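You operate a simulated robot arm through the tools that you are given. There is no shell and no other tool. Be economical: measure what you need, move in short steps, check, and stop when the job is done.

Carry out the task below with a simulated robot arm. There is one attempt and no reset: what you move stays moved.

Task
Put the blue cartridge from the top of the fitting table on top of the knob roller there and the red cartridge on the yellow tape measure.

Only the result counts: the job must be done as asked and must still hold three seconds after the hand-in. Knocking over, shifting, dropping, spilling or breaking anything else fails it.

Robot
A 6-joint arm with a two-finger parallel gripper, fixed in place. Base frame: the origin is at the foot of the arm, x ahead of it, y to its left, z up; the work surface is at about z = 0.85. Readings come in m, degrees, newtons and seconds.
With the tool pointing down near the work surface it reaches from about 0.24 to 0.64 m from the base axis. Its first joint turns from -66.0 to 66.0 degrees. Payload 2.7 kg.
The TCP is the grasp point between the finger pads, 0.023 m short of the fingertips. In the tool frame z runs along the fingers and y along their closing line. The gripper opens to 0.094 m. The fingers are 0.038 m wide and 0.01 m thick; the gripper's body (0.054 by 0.096 m) begins 0.039 m behind the TCP.
Orientation is that of the tool frame in the base frame, as [roll, pitch, yaw] about the fixed x, y, z axes, in that order (R = Rz(yaw) Ry(pitch) Rx(roll)). With the fingers straight down and closing along the base's y, the tool's x points along the base's -x, its y along +y and its z along -z.

Tools
- The arm moves only by the tool arm_command. Its argument "increments" is a list of rows, each an object of numbers (a shift or turn left out is 0, a gripper value left out holds the last): "tx", "ty", "tz": the shift along the base's x, y, z in m; "wx", "wy", "wz": the turn, a rotation vector about the base's x, y, z in degrees; "grip": the finger opening in m, from 0 to 0.094. In form: [{"tx": .., "ty": .., "tz": .., "wx": .., "wy": .., "wz": .., "grip": ..}, ...]. A call has 1 to 12 rows; each row shifts and turns the commanded pose from where the row before left it. Each row takes 0.2 s and may step no farther than 0.05 m and 8.6 degrees from the row before; otherwise, or with a gripper value out of range, the whole call is refused. Where a pose cannot be reached the arm comes as near as it can. A force on the tool above 40 N (or 10 N above the force at the start of the call, whichever is more), or a blocked arm, ends the call early, and 0.2 s more pass. The fingers move at their own pace (about 0.045 m/s each) and stop on an object; they squeeze with about 24 N. The grip force told is the motor's: it shows also when the fingers shut on nothing. Time passes only in rows, and 0.2 s behind the last, so rows that do not move let the fingers close. It gives the time, the measured TCP pose, the force on the tool (base axes), the opening and the grip force at its end, in the units of the frame above (readings bear some noise).
- Cameras (640 x 400 px; columns grow to the right, rows downward): "scene" is fixed at [0.0813, -0.4337, 1.404]; the picture's right is [0.73, -0.68, 0.00], its down [-0.38, -0.41, -0.83] and it looks along [0.57, 0.61, -0.56] (base axes); focal length 368 px, centre (320, 200). "wrist" rides on the gripper at [-0.039, 0, -0.044] in the tool frame; the picture's right is [0.00, -1.00, 0.00], its down [0.97, 0.00, -0.24] and it looks along [0.24, 0.00, 0.97] (tool axes); focal length 218 px, centre (320, 200).
- capture(camera): a new picture of that camera. The clock stands still meanwhile.
- measure_at(camera, pixels): for up to 12 pixels [column, row] of the newest picture of that camera ("zoom" is the newest enlarged one), the place [x, y, z] in the base frame of the surface seen there, good to about 0.002 m. The clock stands still meanwhile.
- close_up(camera, box): a new picture of the part [left, top, right, bottom] of that camera's present view, enlarged. The clock stands still meanwhile.
- hand_in(): hands the job in; it is judged then, once.

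Keep the steps short. Do not move on a guess: measure, check each grasp and each placing, and mend mistakes. In all there are 60 turns and 22 pictures (those below and enlarged ones count). Leave the gripper open and the arm clear of the work at the hand-in unless told otherwise, and finish with a single line.

The tools are called after "Emit:" as a command line: name --argument value ..., lists and objects as JSON in quotes. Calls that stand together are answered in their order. arm_command: Moves the arm, as the interface text tells. Its arguments: {"type":"object","properties":{"increments":{"type":"array","items":{"type":"object","properties":{"tx":{"type":"number"},"ty":{"type":"number"},"tz":{"type":"number"},"wx":{"type":"number"},"wy":{"type":"number"},"wz":{"type":"number"},"grip":{"type":"number"}}}}},"required":["increments"]} The other tools are called the same way: capture (camera) takes a picture; measure_at (camera, pixels) gives the place of the surface under pixels of a picture; close_up (camera, box) takes an enlarged picture of a part of a camera's view; hand_in () hands the job in.

At the start:

```text
clock: 0.0
tcp_pos: [0.3949, 0.0189, 1.1469]
ee_rot: [180.0, 0.0, -179.9]
force: [-0.5, -0.3, 0.1]
finger_gap: 0.0942
finger_force: 0.1
```

scene: 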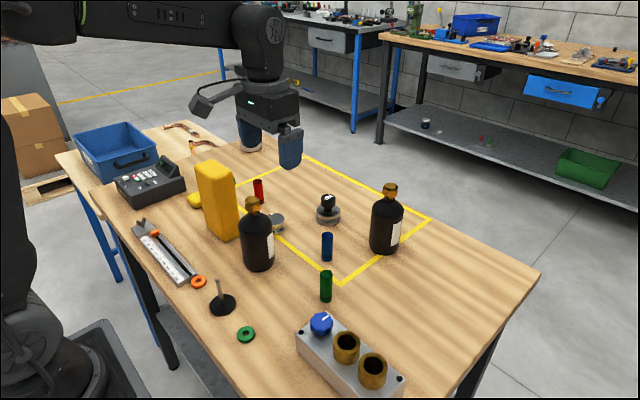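
wrist: 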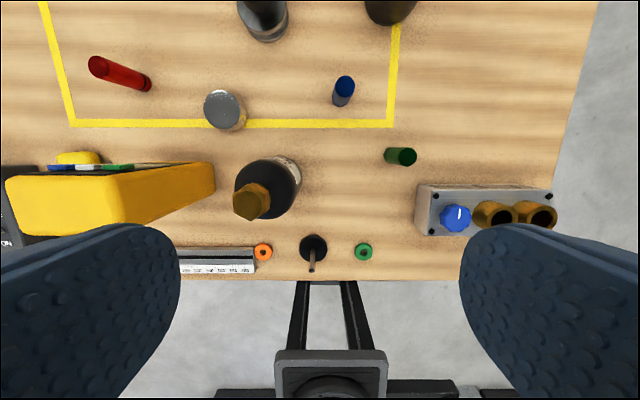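

I see blue, red and green cylinders, a knobbed object, a grey disc, a tall yellow object and a small yellow one. I'll enlarge the middle of the scene to tell them apart.

Emit:
close_up --camera "scene" --box '[170, 150, 290, 225]'

Emit:
close_up --camera "scene" --box '[250, 170, 410, 270]'

```text
5.33 times, centred on (230, 188) of scene
```

zoom: 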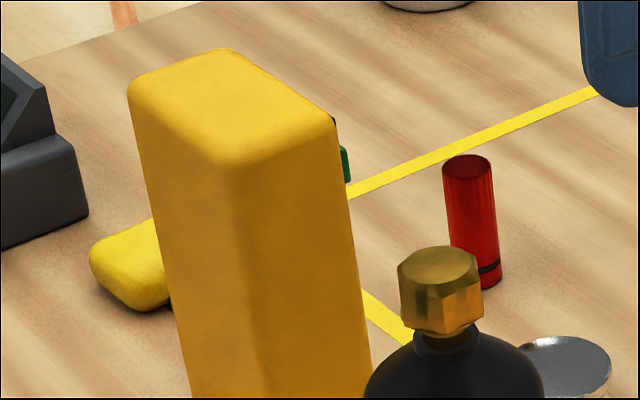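

```text
4.00 times, centred on (330, 220) of scene
```

zoom: 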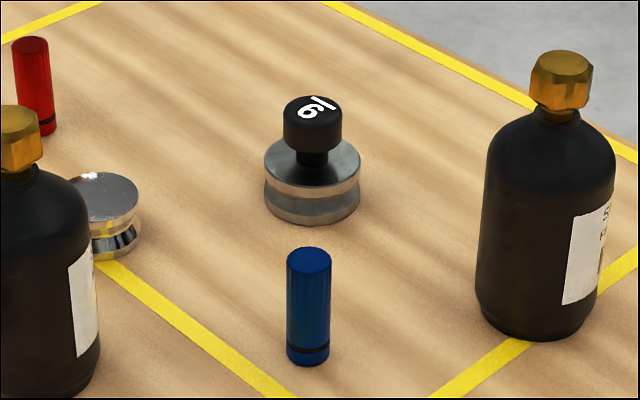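

The knob roller is at scene (328,208). Now I'll look closer at the yellow things from the wrist, and measure the key points.

Emit:
close_up --camera "wrist" --box '[0, 40, 240, 190]'

Emit:
measure_at --camera "scene" --pixels '[[328, 197], [327, 235], [327, 247], [258, 181], [260, 195], [195, 198], [189, 203], [215, 168], [326, 273], [253, 200], [390, 186], [277, 217]]'

Emit:
measure_at --camera "wrist" --pixels '[[345, 83], [98, 66], [146, 85], [78, 157], [20, 180], [212, 165], [212, 200], [110, 225], [62, 155], [98, 155], [90, 167], [262, 10]]'

```text
2.67 times, centred on (120, 115) of wrist
```

zoom: 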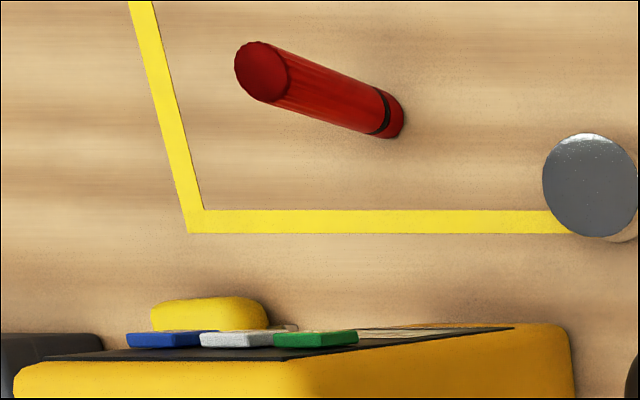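

```text
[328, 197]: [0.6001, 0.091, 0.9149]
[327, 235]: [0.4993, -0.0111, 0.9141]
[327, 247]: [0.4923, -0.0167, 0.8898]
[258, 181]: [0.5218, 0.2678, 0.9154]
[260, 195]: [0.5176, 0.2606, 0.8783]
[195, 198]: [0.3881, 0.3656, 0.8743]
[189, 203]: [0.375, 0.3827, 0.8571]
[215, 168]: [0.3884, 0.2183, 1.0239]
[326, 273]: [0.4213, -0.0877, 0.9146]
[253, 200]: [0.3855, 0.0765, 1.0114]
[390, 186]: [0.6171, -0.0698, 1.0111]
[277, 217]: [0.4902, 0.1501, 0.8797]
```

```text
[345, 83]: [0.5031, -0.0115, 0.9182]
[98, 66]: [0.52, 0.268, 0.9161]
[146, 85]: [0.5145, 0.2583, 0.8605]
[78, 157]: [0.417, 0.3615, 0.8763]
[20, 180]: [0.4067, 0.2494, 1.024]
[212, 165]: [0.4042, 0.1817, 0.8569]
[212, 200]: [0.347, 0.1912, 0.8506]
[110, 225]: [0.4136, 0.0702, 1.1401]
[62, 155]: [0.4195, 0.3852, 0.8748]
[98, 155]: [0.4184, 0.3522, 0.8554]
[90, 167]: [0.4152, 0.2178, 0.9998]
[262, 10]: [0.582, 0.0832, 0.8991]
```

The tall yellow thing has coloured buttons and a panel. The small yellow thing at about (0.39,0.365), top at 0.875, looks like the tape measure, but it is half hidden. I'll move high above it for a look.

Emit:
arm_command --increments '[{"tx": 0.005, "ty": 0.04}, {"tx": 0.005, "ty": 0.04}, {"tx": 0.005, "ty": 0.04}, {"tx": 0.005, "ty": 0.04}, {"ty": 0.04}, {"ty": 0.04}, {"ty": 0.04}, {"ty": 0.04}, {}]'

Emit:
capture --camera "wrist"

```text
clock: 2.0
tcp_pos: [0.412, 0.3382, 1.1486]
ee_rot: [179.9, 0.0, -180.0]
force: [0.2, 0.6, 0.2]
finger_gap: 0.0938
finger_force: 0.0
```

```text
16 pictures are left
```

wrist: 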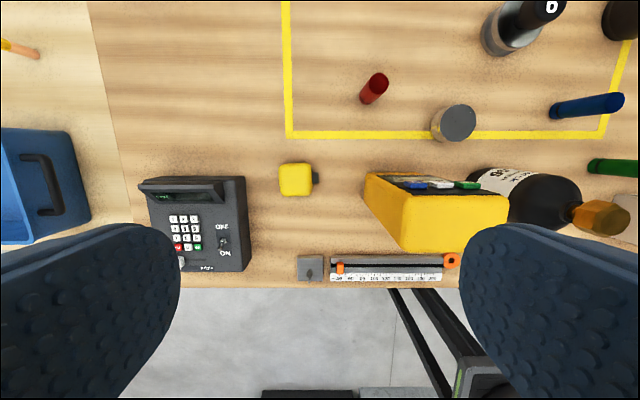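

The small yellow block at (296,179) with a tape tab on its right is the tape measure. I'll enlarge it and measure its top.

Emit:
close_up --camera "wrist" --box '[256, 155, 336, 205]'

Emit:
measure_at --camera "wrist" --pixels '[[296, 179], [285, 170], [285, 188], [305, 170], [305, 188], [296, 168], [296, 190], [283, 179], [308, 179], [315, 178], [374, 81], [330, 179]]'

```text
8.00 times, centred on (296, 180) of wrist
```

zoom: 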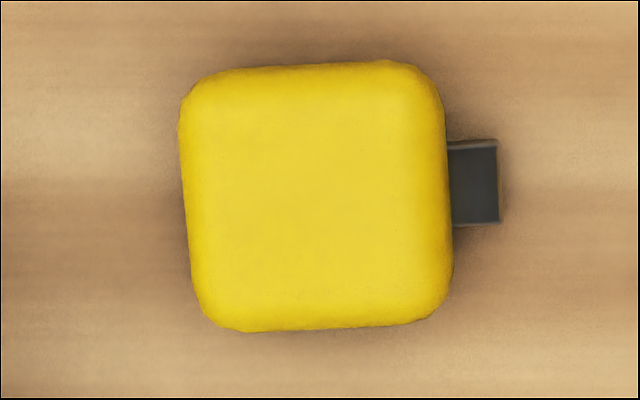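

```text
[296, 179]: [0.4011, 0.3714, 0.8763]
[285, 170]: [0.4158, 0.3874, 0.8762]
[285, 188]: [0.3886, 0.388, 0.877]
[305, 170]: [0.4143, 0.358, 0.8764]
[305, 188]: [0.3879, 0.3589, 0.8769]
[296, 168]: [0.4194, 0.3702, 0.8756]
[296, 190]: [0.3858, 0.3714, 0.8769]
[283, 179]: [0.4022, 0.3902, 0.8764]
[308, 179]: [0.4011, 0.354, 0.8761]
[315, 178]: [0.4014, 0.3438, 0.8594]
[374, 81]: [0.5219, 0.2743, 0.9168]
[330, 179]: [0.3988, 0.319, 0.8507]
```

The tape measure's top is flat at z≈0.8765, centred near (0.402,0.372). Next I'll go above the red cartridge at about (0.521,0.268), lower to 1.0, and check alignment.

Emit:
arm_command --increments '[{"tx": 0.036, "ty": -0.023}, {"tx": 0.036, "ty": -0.024}, {"tx": 0.037, "ty": -0.024}, {"tz": -0.04}, {"tz": -0.04}, {"tz": -0.04}, {"tz": -0.028}, {}]'

Emit:
capture --camera "wrist"

```text
clock: 3.8
tcp_pos: [0.5162, 0.2634, 1.0013]
ee_rot: [180.0, 0.0, -179.9]
force: [-0.4, -0.5, -0.3]
finger_gap: 0.0937
finger_force: 0.0
out of reach, approached as far as the arm can: row 3
```

```text
14 pictures are left
```

wrist: 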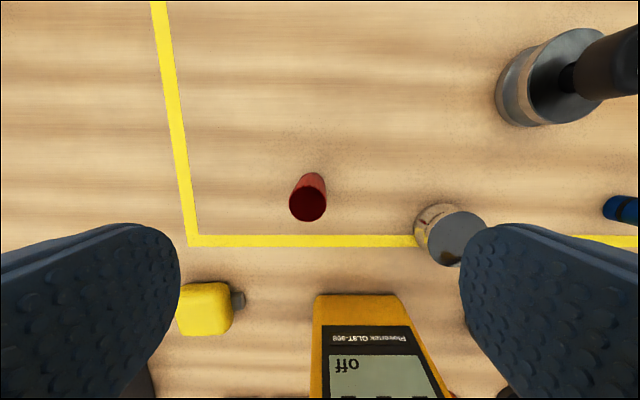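

The red cartridge's top is at (308,203). I'll measure it, plus points around its rim.

Emit:
measure_at --camera "wrist" --pixels '[[308, 203], [292, 203], [324, 203], [308, 190], [308, 218], [315, 178], [322, 300], [395, 300], [450, 240], [430, 215]]'

```text
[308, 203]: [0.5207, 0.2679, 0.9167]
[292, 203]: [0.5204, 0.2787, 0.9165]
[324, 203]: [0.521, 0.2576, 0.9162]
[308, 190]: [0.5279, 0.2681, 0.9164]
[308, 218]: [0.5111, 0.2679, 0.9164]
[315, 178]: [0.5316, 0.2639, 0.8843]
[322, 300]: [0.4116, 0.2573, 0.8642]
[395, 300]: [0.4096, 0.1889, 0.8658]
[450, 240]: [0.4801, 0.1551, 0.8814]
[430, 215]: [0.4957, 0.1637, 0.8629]
```

The centre is (0.5205,0.268) and the diameter about 0.023. I'll shift by (+0.0043,+0.0046), lower to z≈0.893 and close.

Emit:
arm_command --increments '[{"tx": 0.0043, "ty": 0.0046, "grip": 0.07}, {"tz": -0.036}, {"tz": -0.036}, {"tz": -0.036}, {}]'

```text
clock: 5.0
tcp_pos: [0.5211, 0.2709, 0.8902]
ee_rot: [179.9, 0.1, -179.9]
force: [0.6, 0.5, -0.8]
finger_gap: 0.0697
finger_force: 0.1
```

It sits 3 mm too far in y. I'll correct that, raise 2 mm and close.

Emit:
arm_command --increments '[{"ty": -0.003, "tz": 0.002}, {}, {"grip": 0.0}, {}, {}, {}, {}]'

```text
clock: 6.6
tcp_pos: [0.5214, 0.2678, 0.8947]
ee_rot: [-180.0, 0.0, -179.9]
force: [0.3, -0.5, 0.8]
finger_gap: 0.0229
finger_force: 24.1
```

Held: gap 0.0229 m, force 24 N. Now I'll lift straight up to about 1.0, then go left in y first and back in x, to stay clear of the multimeter, to above the tape measure.

Emit:
arm_command --increments '[{"tz": 0.03}, {"tz": 0.04}, {"tz": 0.04}, {"ty": 0.035, "tx": -0.01}, {"ty": 0.035, "tx": -0.025}, {"ty": 0.034, "tx": -0.03}, {"tx": -0.03}, {"tx": -0.0244}, {}, {}]'

Emit:
capture --camera "wrist"

```text
clock: 8.8
tcp_pos: [0.4011, 0.3721, 1.0044]
ee_rot: [180.0, 0.0, -180.0]
force: [-0.3, -0.8, -0.6]
finger_gap: 0.0233
finger_force: 23.8
```

```text
13 pictures are left
```

wrist: 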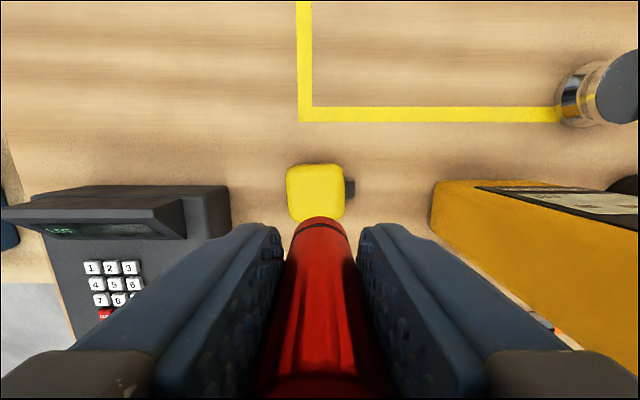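

The red cartridge is held upright, with the tape measure ahead of it below. I'll measure the tape top, the cartridge's lower end and the neighbours' heights.

Emit:
measure_at --camera "wrist" --pixels '[[290, 190], [340, 190], [316, 168], [316, 205], [320, 219], [228, 195], [180, 230], [435, 200], [433, 225], [480, 190], [320, 224]]'

```text
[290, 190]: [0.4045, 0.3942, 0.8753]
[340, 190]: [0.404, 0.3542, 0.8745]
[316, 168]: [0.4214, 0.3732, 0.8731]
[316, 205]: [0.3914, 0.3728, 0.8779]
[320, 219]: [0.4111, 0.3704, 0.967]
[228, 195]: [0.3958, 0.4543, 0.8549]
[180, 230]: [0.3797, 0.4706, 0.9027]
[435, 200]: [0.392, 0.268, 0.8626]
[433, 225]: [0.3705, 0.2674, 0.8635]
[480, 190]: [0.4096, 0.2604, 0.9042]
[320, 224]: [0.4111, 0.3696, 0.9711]
```

The tape's centre is about (0.402,0.373). I'll descend in short steps to just above contact (TCP ≈ 0.923).

Emit:
arm_command --increments '[{"tx": 0.001, "ty": 0.001, "tz": -0.03}, {"tz": -0.03}, {"tz": -0.02}, {}]'

Emit:
arm_command --increments '[{"tz": -0.001}, {"tz": -0.001}, {}]'

```text
clock: 9.8
tcp_pos: [0.4006, 0.371, 0.9246]
ee_rot: [-179.9, 0.0, -179.9]
force: [0.1, -0.3, -0.9]
finger_gap: 0.0235
finger_force: 24.2
```

```text
clock: 10.6
tcp_pos: [0.4014, 0.3709, 0.9213]
ee_rot: [180.0, 0.0, -179.9]
force: [0.7, 0.3, -0.5]
finger_gap: 0.0234
finger_force: 24.0
```

No contact force yet. I'll creep down 1 mm more at a time.

Emit:
arm_command --increments '[{"tz": -0.0008}, {"tz": -0.0007}, {}]'

Emit:
close_up --camera "wrist" --box '[240, 150, 400, 250]'

```text
clock: 11.4
tcp_pos: [0.4013, 0.3703, 0.9221]
ee_rot: [-180.0, 0.0, -179.9]
force: [-0.4, 1.1, 0.0]
finger_gap: 0.0231
finger_force: 24.3
```

```text
4.00 times, centred on (320, 200) of wrist
```

zoom: 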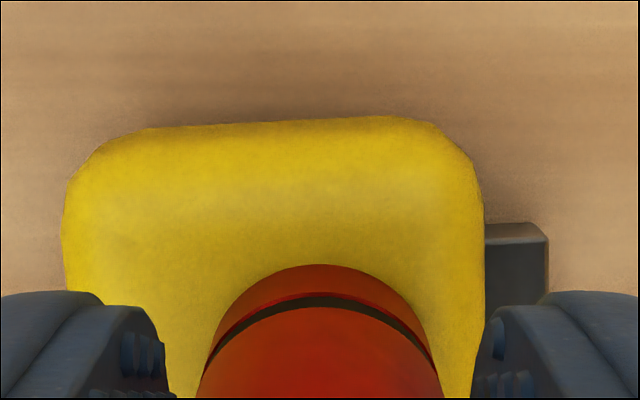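

The cartridge looks close to the surface but slightly right of the tape's centre. I'll measure edges.

Emit:
measure_at --camera "zoom" --pixels '[[72, 230], [478, 230], [270, 128], [320, 268], [320, 255], [230, 340], [412, 340], [160, 390], [470, 390]]'

```text
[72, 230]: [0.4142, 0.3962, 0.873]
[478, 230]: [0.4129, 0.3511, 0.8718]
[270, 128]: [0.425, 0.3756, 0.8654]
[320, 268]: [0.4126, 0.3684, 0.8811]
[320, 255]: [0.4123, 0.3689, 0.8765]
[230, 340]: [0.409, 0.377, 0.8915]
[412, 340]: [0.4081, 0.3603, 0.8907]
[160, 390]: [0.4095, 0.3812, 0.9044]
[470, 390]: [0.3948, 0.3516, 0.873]
```

The cartridge is about 5 mm off in y. I'll lift 2 mm, shift +4.5 mm, and lower again.

Emit:
arm_command --increments '[{"tz": 0.002}, {"ty": 0.0045, "tx": 0.0012}, {"tz": -0.002}, {"tz": -0.0008}, {}]'

Emit:
arm_command --increments '[{"tz": -0.0006}, {}]'

```text
clock: 12.6
tcp_pos: [0.4031, 0.3754, 0.9197]
ee_rot: [179.9, 0.0, -179.9]
force: [-0.6, -0.6, 1.7]
finger_gap: 0.0231
finger_force: 24.0
```

```text
clock: 13.2
tcp_pos: [0.4023, 0.3753, 0.9203]
ee_rot: [180.0, 0.1, -179.9]
force: [-2.5, 2.8, 7.5]
finger_gap: 0.0233
finger_force: 23.7
```

Contact: 7.5 N upward. I'll open the fingers and, after a pause, rise straight up.

Emit:
arm_command --increments '[{"tz": 0.0005}, {"grip": 0.03}, {"grip": 0.06}, {}, {}, {"tz": 0.03}, {"tz": 0.04}, {"tz": 0.04}, {}]'

Emit:
capture --camera "wrist"

```text
clock: 15.2
tcp_pos: [0.4031, 0.3757, 1.0299]
ee_rot: [-180.0, 0.0, -179.8]
force: [0.3, 0.0, 0.2]
finger_gap: 0.0603
finger_force: 0.0
```

```text
11 pictures are left
```

wrist: 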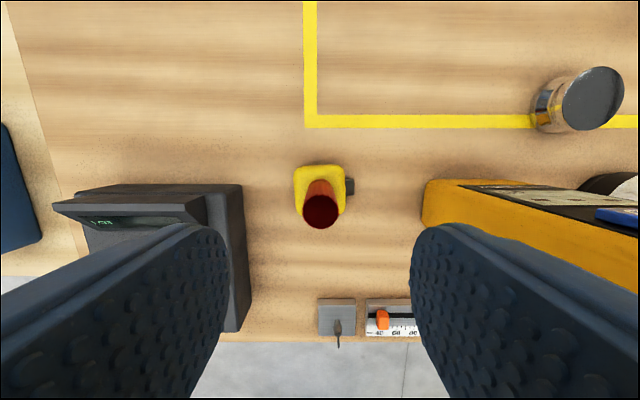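

The red cartridge stands on the tape measure. Next I'll rise to 1.10 and cross diagonally to above the blue cartridge at about (0.50,-0.012).

Emit:
arm_command --increments '[{"tz": 0.035}, {"tz": 0.035}, {"tx": 0.01, "ty": -0.043}, {"tx": 0.01, "ty": -0.043}, {"tx": 0.01, "ty": -0.043}, {"tx": 0.01, "ty": -0.043}, {"tx": 0.01, "ty": -0.043}, {"tx": 0.01, "ty": -0.043}, {"tx": 0.01, "ty": -0.043}, {"tx": 0.012, "ty": -0.043}, {"tx": 0.015, "ty": -0.043}, {}]'

Emit:
arm_command --increments '[{"tz": -0.04}, {"tz": -0.03}, {"tz": -0.03}, {}]'

Emit:
capture --camera "wrist"

```text
clock: 17.8
tcp_pos: [0.4998, -0.0087, 1.1004]
ee_rot: [-180.0, 0.0, -179.8]
force: [-0.1, -0.2, 0.3]
finger_gap: 0.0603
finger_force: 0.1
```

```text
clock: 18.8
tcp_pos: [0.5, -0.0103, 1.0009]
ee_rot: [180.0, 0.0, -180.0]
force: [-0.5, 0.0, -0.4]
finger_gap: 0.0601
finger_force: 0.1
```

```text
10 pictures are left
```

wrist: 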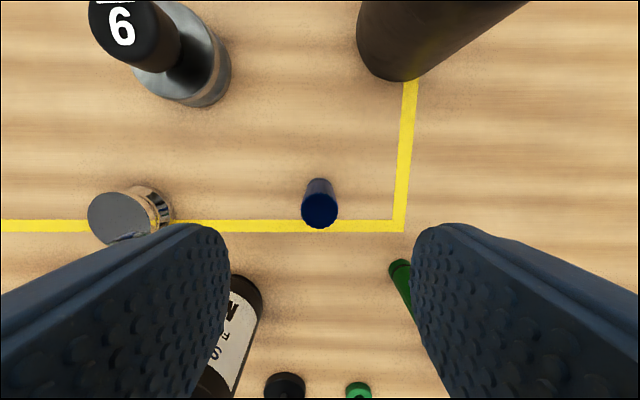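

The blue top is at (319,211). I'll measure it, and the knob top at around (122,28).

Emit:
measure_at --camera "wrist" --pixels '[[319, 211], [304, 211], [335, 211], [319, 198], [319, 225], [122, 28], [95, 30], [152, 30], [122, 55], [122, 5], [402, 270], [250, 290]]'

```text
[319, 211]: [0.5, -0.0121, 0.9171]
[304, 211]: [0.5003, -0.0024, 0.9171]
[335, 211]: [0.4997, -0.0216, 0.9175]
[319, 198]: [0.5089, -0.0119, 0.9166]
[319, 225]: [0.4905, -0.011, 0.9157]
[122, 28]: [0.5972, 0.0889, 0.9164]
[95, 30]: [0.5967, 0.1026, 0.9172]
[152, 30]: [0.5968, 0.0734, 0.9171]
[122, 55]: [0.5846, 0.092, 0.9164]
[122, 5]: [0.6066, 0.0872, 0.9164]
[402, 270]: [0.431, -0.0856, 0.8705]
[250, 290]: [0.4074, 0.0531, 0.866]
```

Blue centre is (0.500,-0.012), diameter about 0.022. I'll lower to z≈0.894 and check alignment before closing.

Emit:
arm_command --increments '[{"ty": -0.002, "tz": -0.037}, {"tz": -0.035}, {"tz": -0.035}, {}]'

Emit:
arm_command --increments '[{"grip": 0.0}, {}, {}, {}, {}]'

```text
clock: 19.8
tcp_pos: [0.4993, -0.0138, 0.8937]
ee_rot: [-179.9, 0.0, -180.0]
force: [-0.9, -0.7, -0.3]
finger_gap: 0.0601
finger_force: 0.0
```

```text
clock: 21.0
tcp_pos: [0.4995, -0.0136, 0.8942]
ee_rot: [180.0, 0.0, -179.9]
force: [-0.4, -0.1, -0.5]
finger_gap: 0.0233
finger_force: 23.8
```

Held (gap 0.0233). I'll lift to about 1.01, go left first, away from the bottle, then part-way forward and look at the knob.

Emit:
arm_command --increments '[{"tz": 0.03}, {"tz": 0.04}, {"tz": 0.046}, {"ty": 0.034}, {"ty": 0.034}, {"ty": 0.034}, {"tx": 0.025}, {"tx": 0.025}, {}, {}]'

Emit:
capture --camera "wrist"

```text
clock: 23.2
tcp_pos: [0.55, 0.0866, 1.0091]
ee_rot: [-179.9, 0.0, -179.9]
force: [0.4, -1.0, -0.6]
finger_gap: 0.0231
finger_force: 23.9
```

```text
9 pictures are left
```

wrist: 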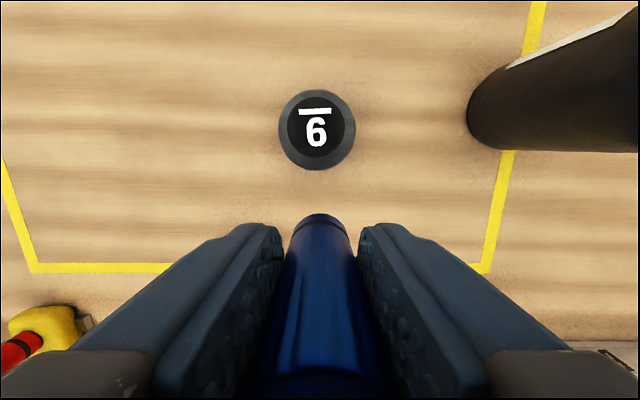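

The knob is ahead at about (318,128). I'll measure its rim and the cartridge's lower end.

Emit:
measure_at --camera "wrist" --pixels '[[318, 128], [291, 128], [352, 128], [318, 99], [318, 155], [283, 128], [318, 216], [320, 222], [318, 167], [470, 100]]'

Emit:
close_up --camera "wrist" --box '[256, 70, 384, 150]'

```text
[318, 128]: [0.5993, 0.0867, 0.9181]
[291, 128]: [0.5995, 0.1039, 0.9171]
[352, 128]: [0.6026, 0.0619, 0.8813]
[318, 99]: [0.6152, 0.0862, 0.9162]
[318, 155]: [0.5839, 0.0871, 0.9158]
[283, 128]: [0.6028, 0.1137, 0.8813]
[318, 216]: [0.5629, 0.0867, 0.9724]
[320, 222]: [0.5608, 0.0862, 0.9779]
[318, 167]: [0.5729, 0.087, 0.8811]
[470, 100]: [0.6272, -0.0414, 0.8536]
```

```text
5.00 times, centred on (320, 110) of wrist
```

zoom: 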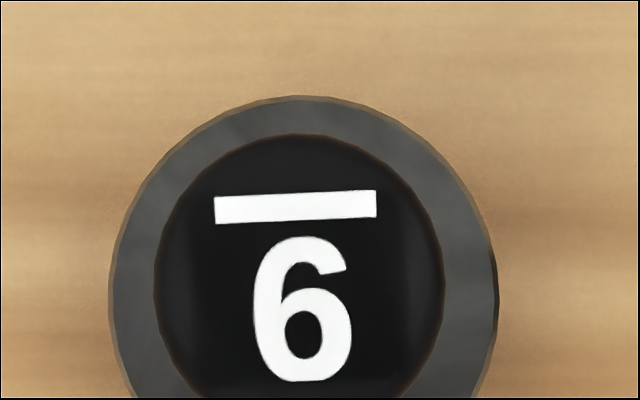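

Knob centre is about (0.600,0.088), top at z≈0.917. I'll move +0.050 in x, +0.0015 in y, and then lower to about 4 mm above.

Emit:
arm_command --increments '[{"tx": 0.025, "ty": 0.0015}, {"tx": 0.025}, {}, {"tz": -0.025}, {"tz": -0.018}, {}]'

Emit:
close_up --camera "wrist" --box '[240, 150, 400, 250]'

Emit:
close_up --camera "scene" --box '[264, 150, 392, 230]'

```text
clock: 24.6
tcp_pos: [0.6009, 0.0885, 0.964]
ee_rot: [180.0, 0.0, -179.8]
force: [0.9, 0.3, -1.0]
finger_gap: 0.023
finger_force: 24.2
```

```text
4.00 times, centred on (320, 200) of wrist
```

zoom: 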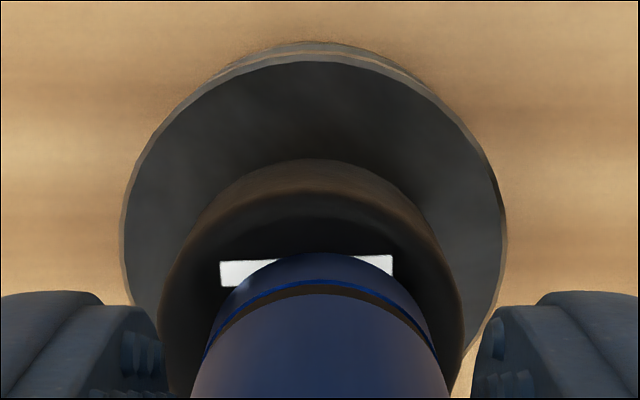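

```text
5.00 times, centred on (328, 190) of scene
```

zoom: 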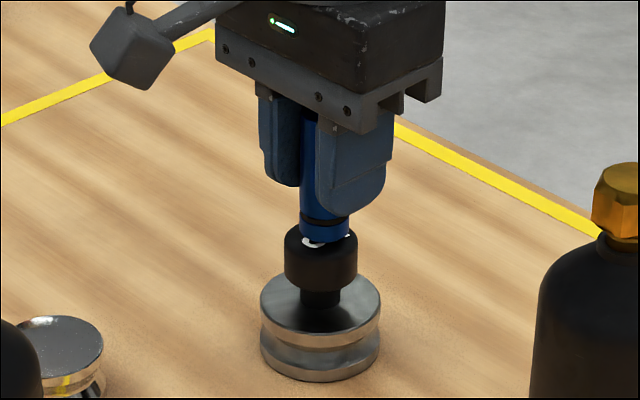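

It's well centred, about 1 mm off in y. I'll correct that and creep down to contact.

Emit:
arm_command --increments '[{"ty": 0.001, "tz": -0.001}, {"tz": -0.001}, {"tz": -0.0008}, {}]'

Emit:
arm_command --increments '[{"tz": -0.0006}, {}]'

```text
clock: 25.6
tcp_pos: [0.6008, 0.0908, 0.9634]
ee_rot: [180.0, 0.1, -179.9]
force: [0.4, -0.7, -0.9]
finger_gap: 0.0233
finger_force: 24.0
```

```text
clock: 26.2
tcp_pos: [0.6014, 0.0909, 0.9631]
ee_rot: [180.0, 0.0, -179.9]
force: [0.4, -0.2, -1.3]
finger_gap: 0.0233
finger_force: 23.7
```

No contact yet. I'll continue downwards in sub-millimetre steps.

Emit:
arm_command --increments '[{"tz": -0.0008}, {}]'

Emit:
arm_command --increments '[{"tz": -0.0007}, {}]'

```text
clock: 26.8
tcp_pos: [0.6011, 0.0917, 0.9623]
ee_rot: [180.0, 0.0, -179.9]
force: [0.1, 0.0, -0.5]
finger_gap: 0.0233
finger_force: 24.2
```

```text
clock: 27.4
tcp_pos: [0.6005, 0.0906, 0.9608]
ee_rot: [-180.0, 0.0, -179.8]
force: [0.5, 0.3, -0.5]
finger_gap: 0.023
finger_force: 24.1
```

Emit:
arm_command --increments '[{"tz": -0.0006}, {}]'

Emit:
close_up --camera "wrist" --box '[240, 150, 400, 250]'

```text
clock: 28.0
tcp_pos: [0.6, 0.0911, 0.9614]
ee_rot: [-180.0, 0.1, -180.0]
force: [-0.2, -0.3, -0.2]
finger_gap: 0.0231
finger_force: 24.3
```

```text
4.00 times, centred on (320, 200) of wrist
```

zoom: 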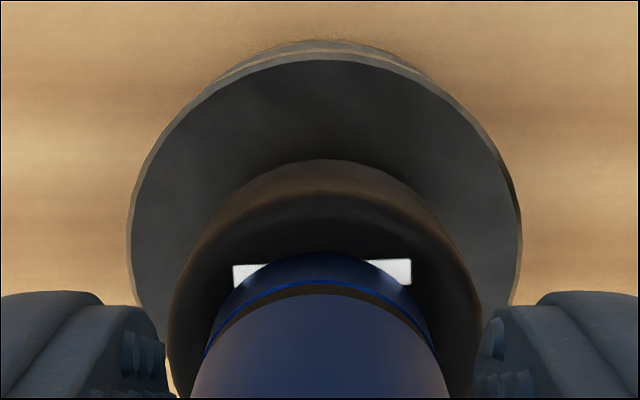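

Nicely centred and nearly touching. One more small step at a time until a force appears.

Emit:
arm_command --increments '[{"tz": -0.0006}, {}]'

Emit:
arm_command --increments '[{"tz": -0.0005}, {}]'

```text
clock: 28.6
tcp_pos: [0.5998, 0.0907, 0.9596]
ee_rot: [180.0, 0.0, -179.9]
force: [0.2, 0.2, -0.8]
finger_gap: 0.0233
finger_force: 23.9
```

```text
clock: 29.2
tcp_pos: [0.6002, 0.0908, 0.9597]
ee_rot: [-179.9, -0.1, -179.9]
force: [-0.4, -0.2, 1.7]
finger_gap: 0.0232
finger_force: 23.9
```

Light contact (force up to 1.7 N). I'll open, pause, rise straight up to about 1.01 and then retreat back in x.

Emit:
arm_command --increments '[{"grip": 0.03}, {"grip": 0.055}, {}, {}, {"tz": 0.02}, {"tz": 0.03}, {}, {"tz": 0.01, "tx": -0.02}, {"tz": 0.03, "tx": -0.04}, {"tx": -0.04, "tz": 0.03}, {"tx": -0.04, "tz": 0.02}, {}]'

Emit:
capture --camera "scene"

```text
clock: 31.8
tcp_pos: [0.4602, 0.0961, 1.1009]
ee_rot: [180.0, 0.0, -179.9]
force: [0.5, 0.1, -0.2]
finger_gap: 0.0549
finger_force: 0.1
```

```text
4 pictures are left
```

scene: 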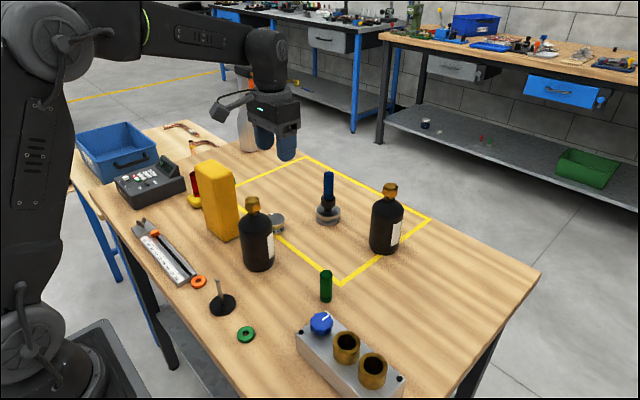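

Both cartridges stand: blue on the knob (328,185), red on the tape (196,185). I'll check the positions and take one close look.

Emit:
measure_at --camera "scene" --pixels '[[328, 174], [328, 192], [328, 205], [195, 174], [195, 188]]'

Emit:
close_up --camera "scene" --box '[170, 140, 362, 260]'

```text
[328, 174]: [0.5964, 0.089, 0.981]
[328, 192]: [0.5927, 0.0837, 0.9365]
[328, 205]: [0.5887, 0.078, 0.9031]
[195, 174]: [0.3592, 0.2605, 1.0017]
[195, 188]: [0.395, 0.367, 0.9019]
```

```text
3.33 times, centred on (266, 200) of scene
```

zoom: 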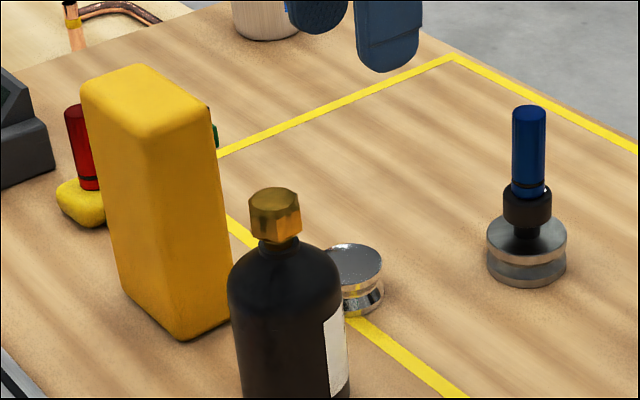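

The blue top is at z≈0.981, as expected for resting on the knob, and the red stands upright on the tape measure. The gripper is open and the arm is clear, so I'm handing in.

Emit:
hand_in

```text
The job is handed in.
```

The blue cartridge stands on the knob roller and the red cartridge stands on the yellow tape measure, with the gripper open and the arm clear of the work.
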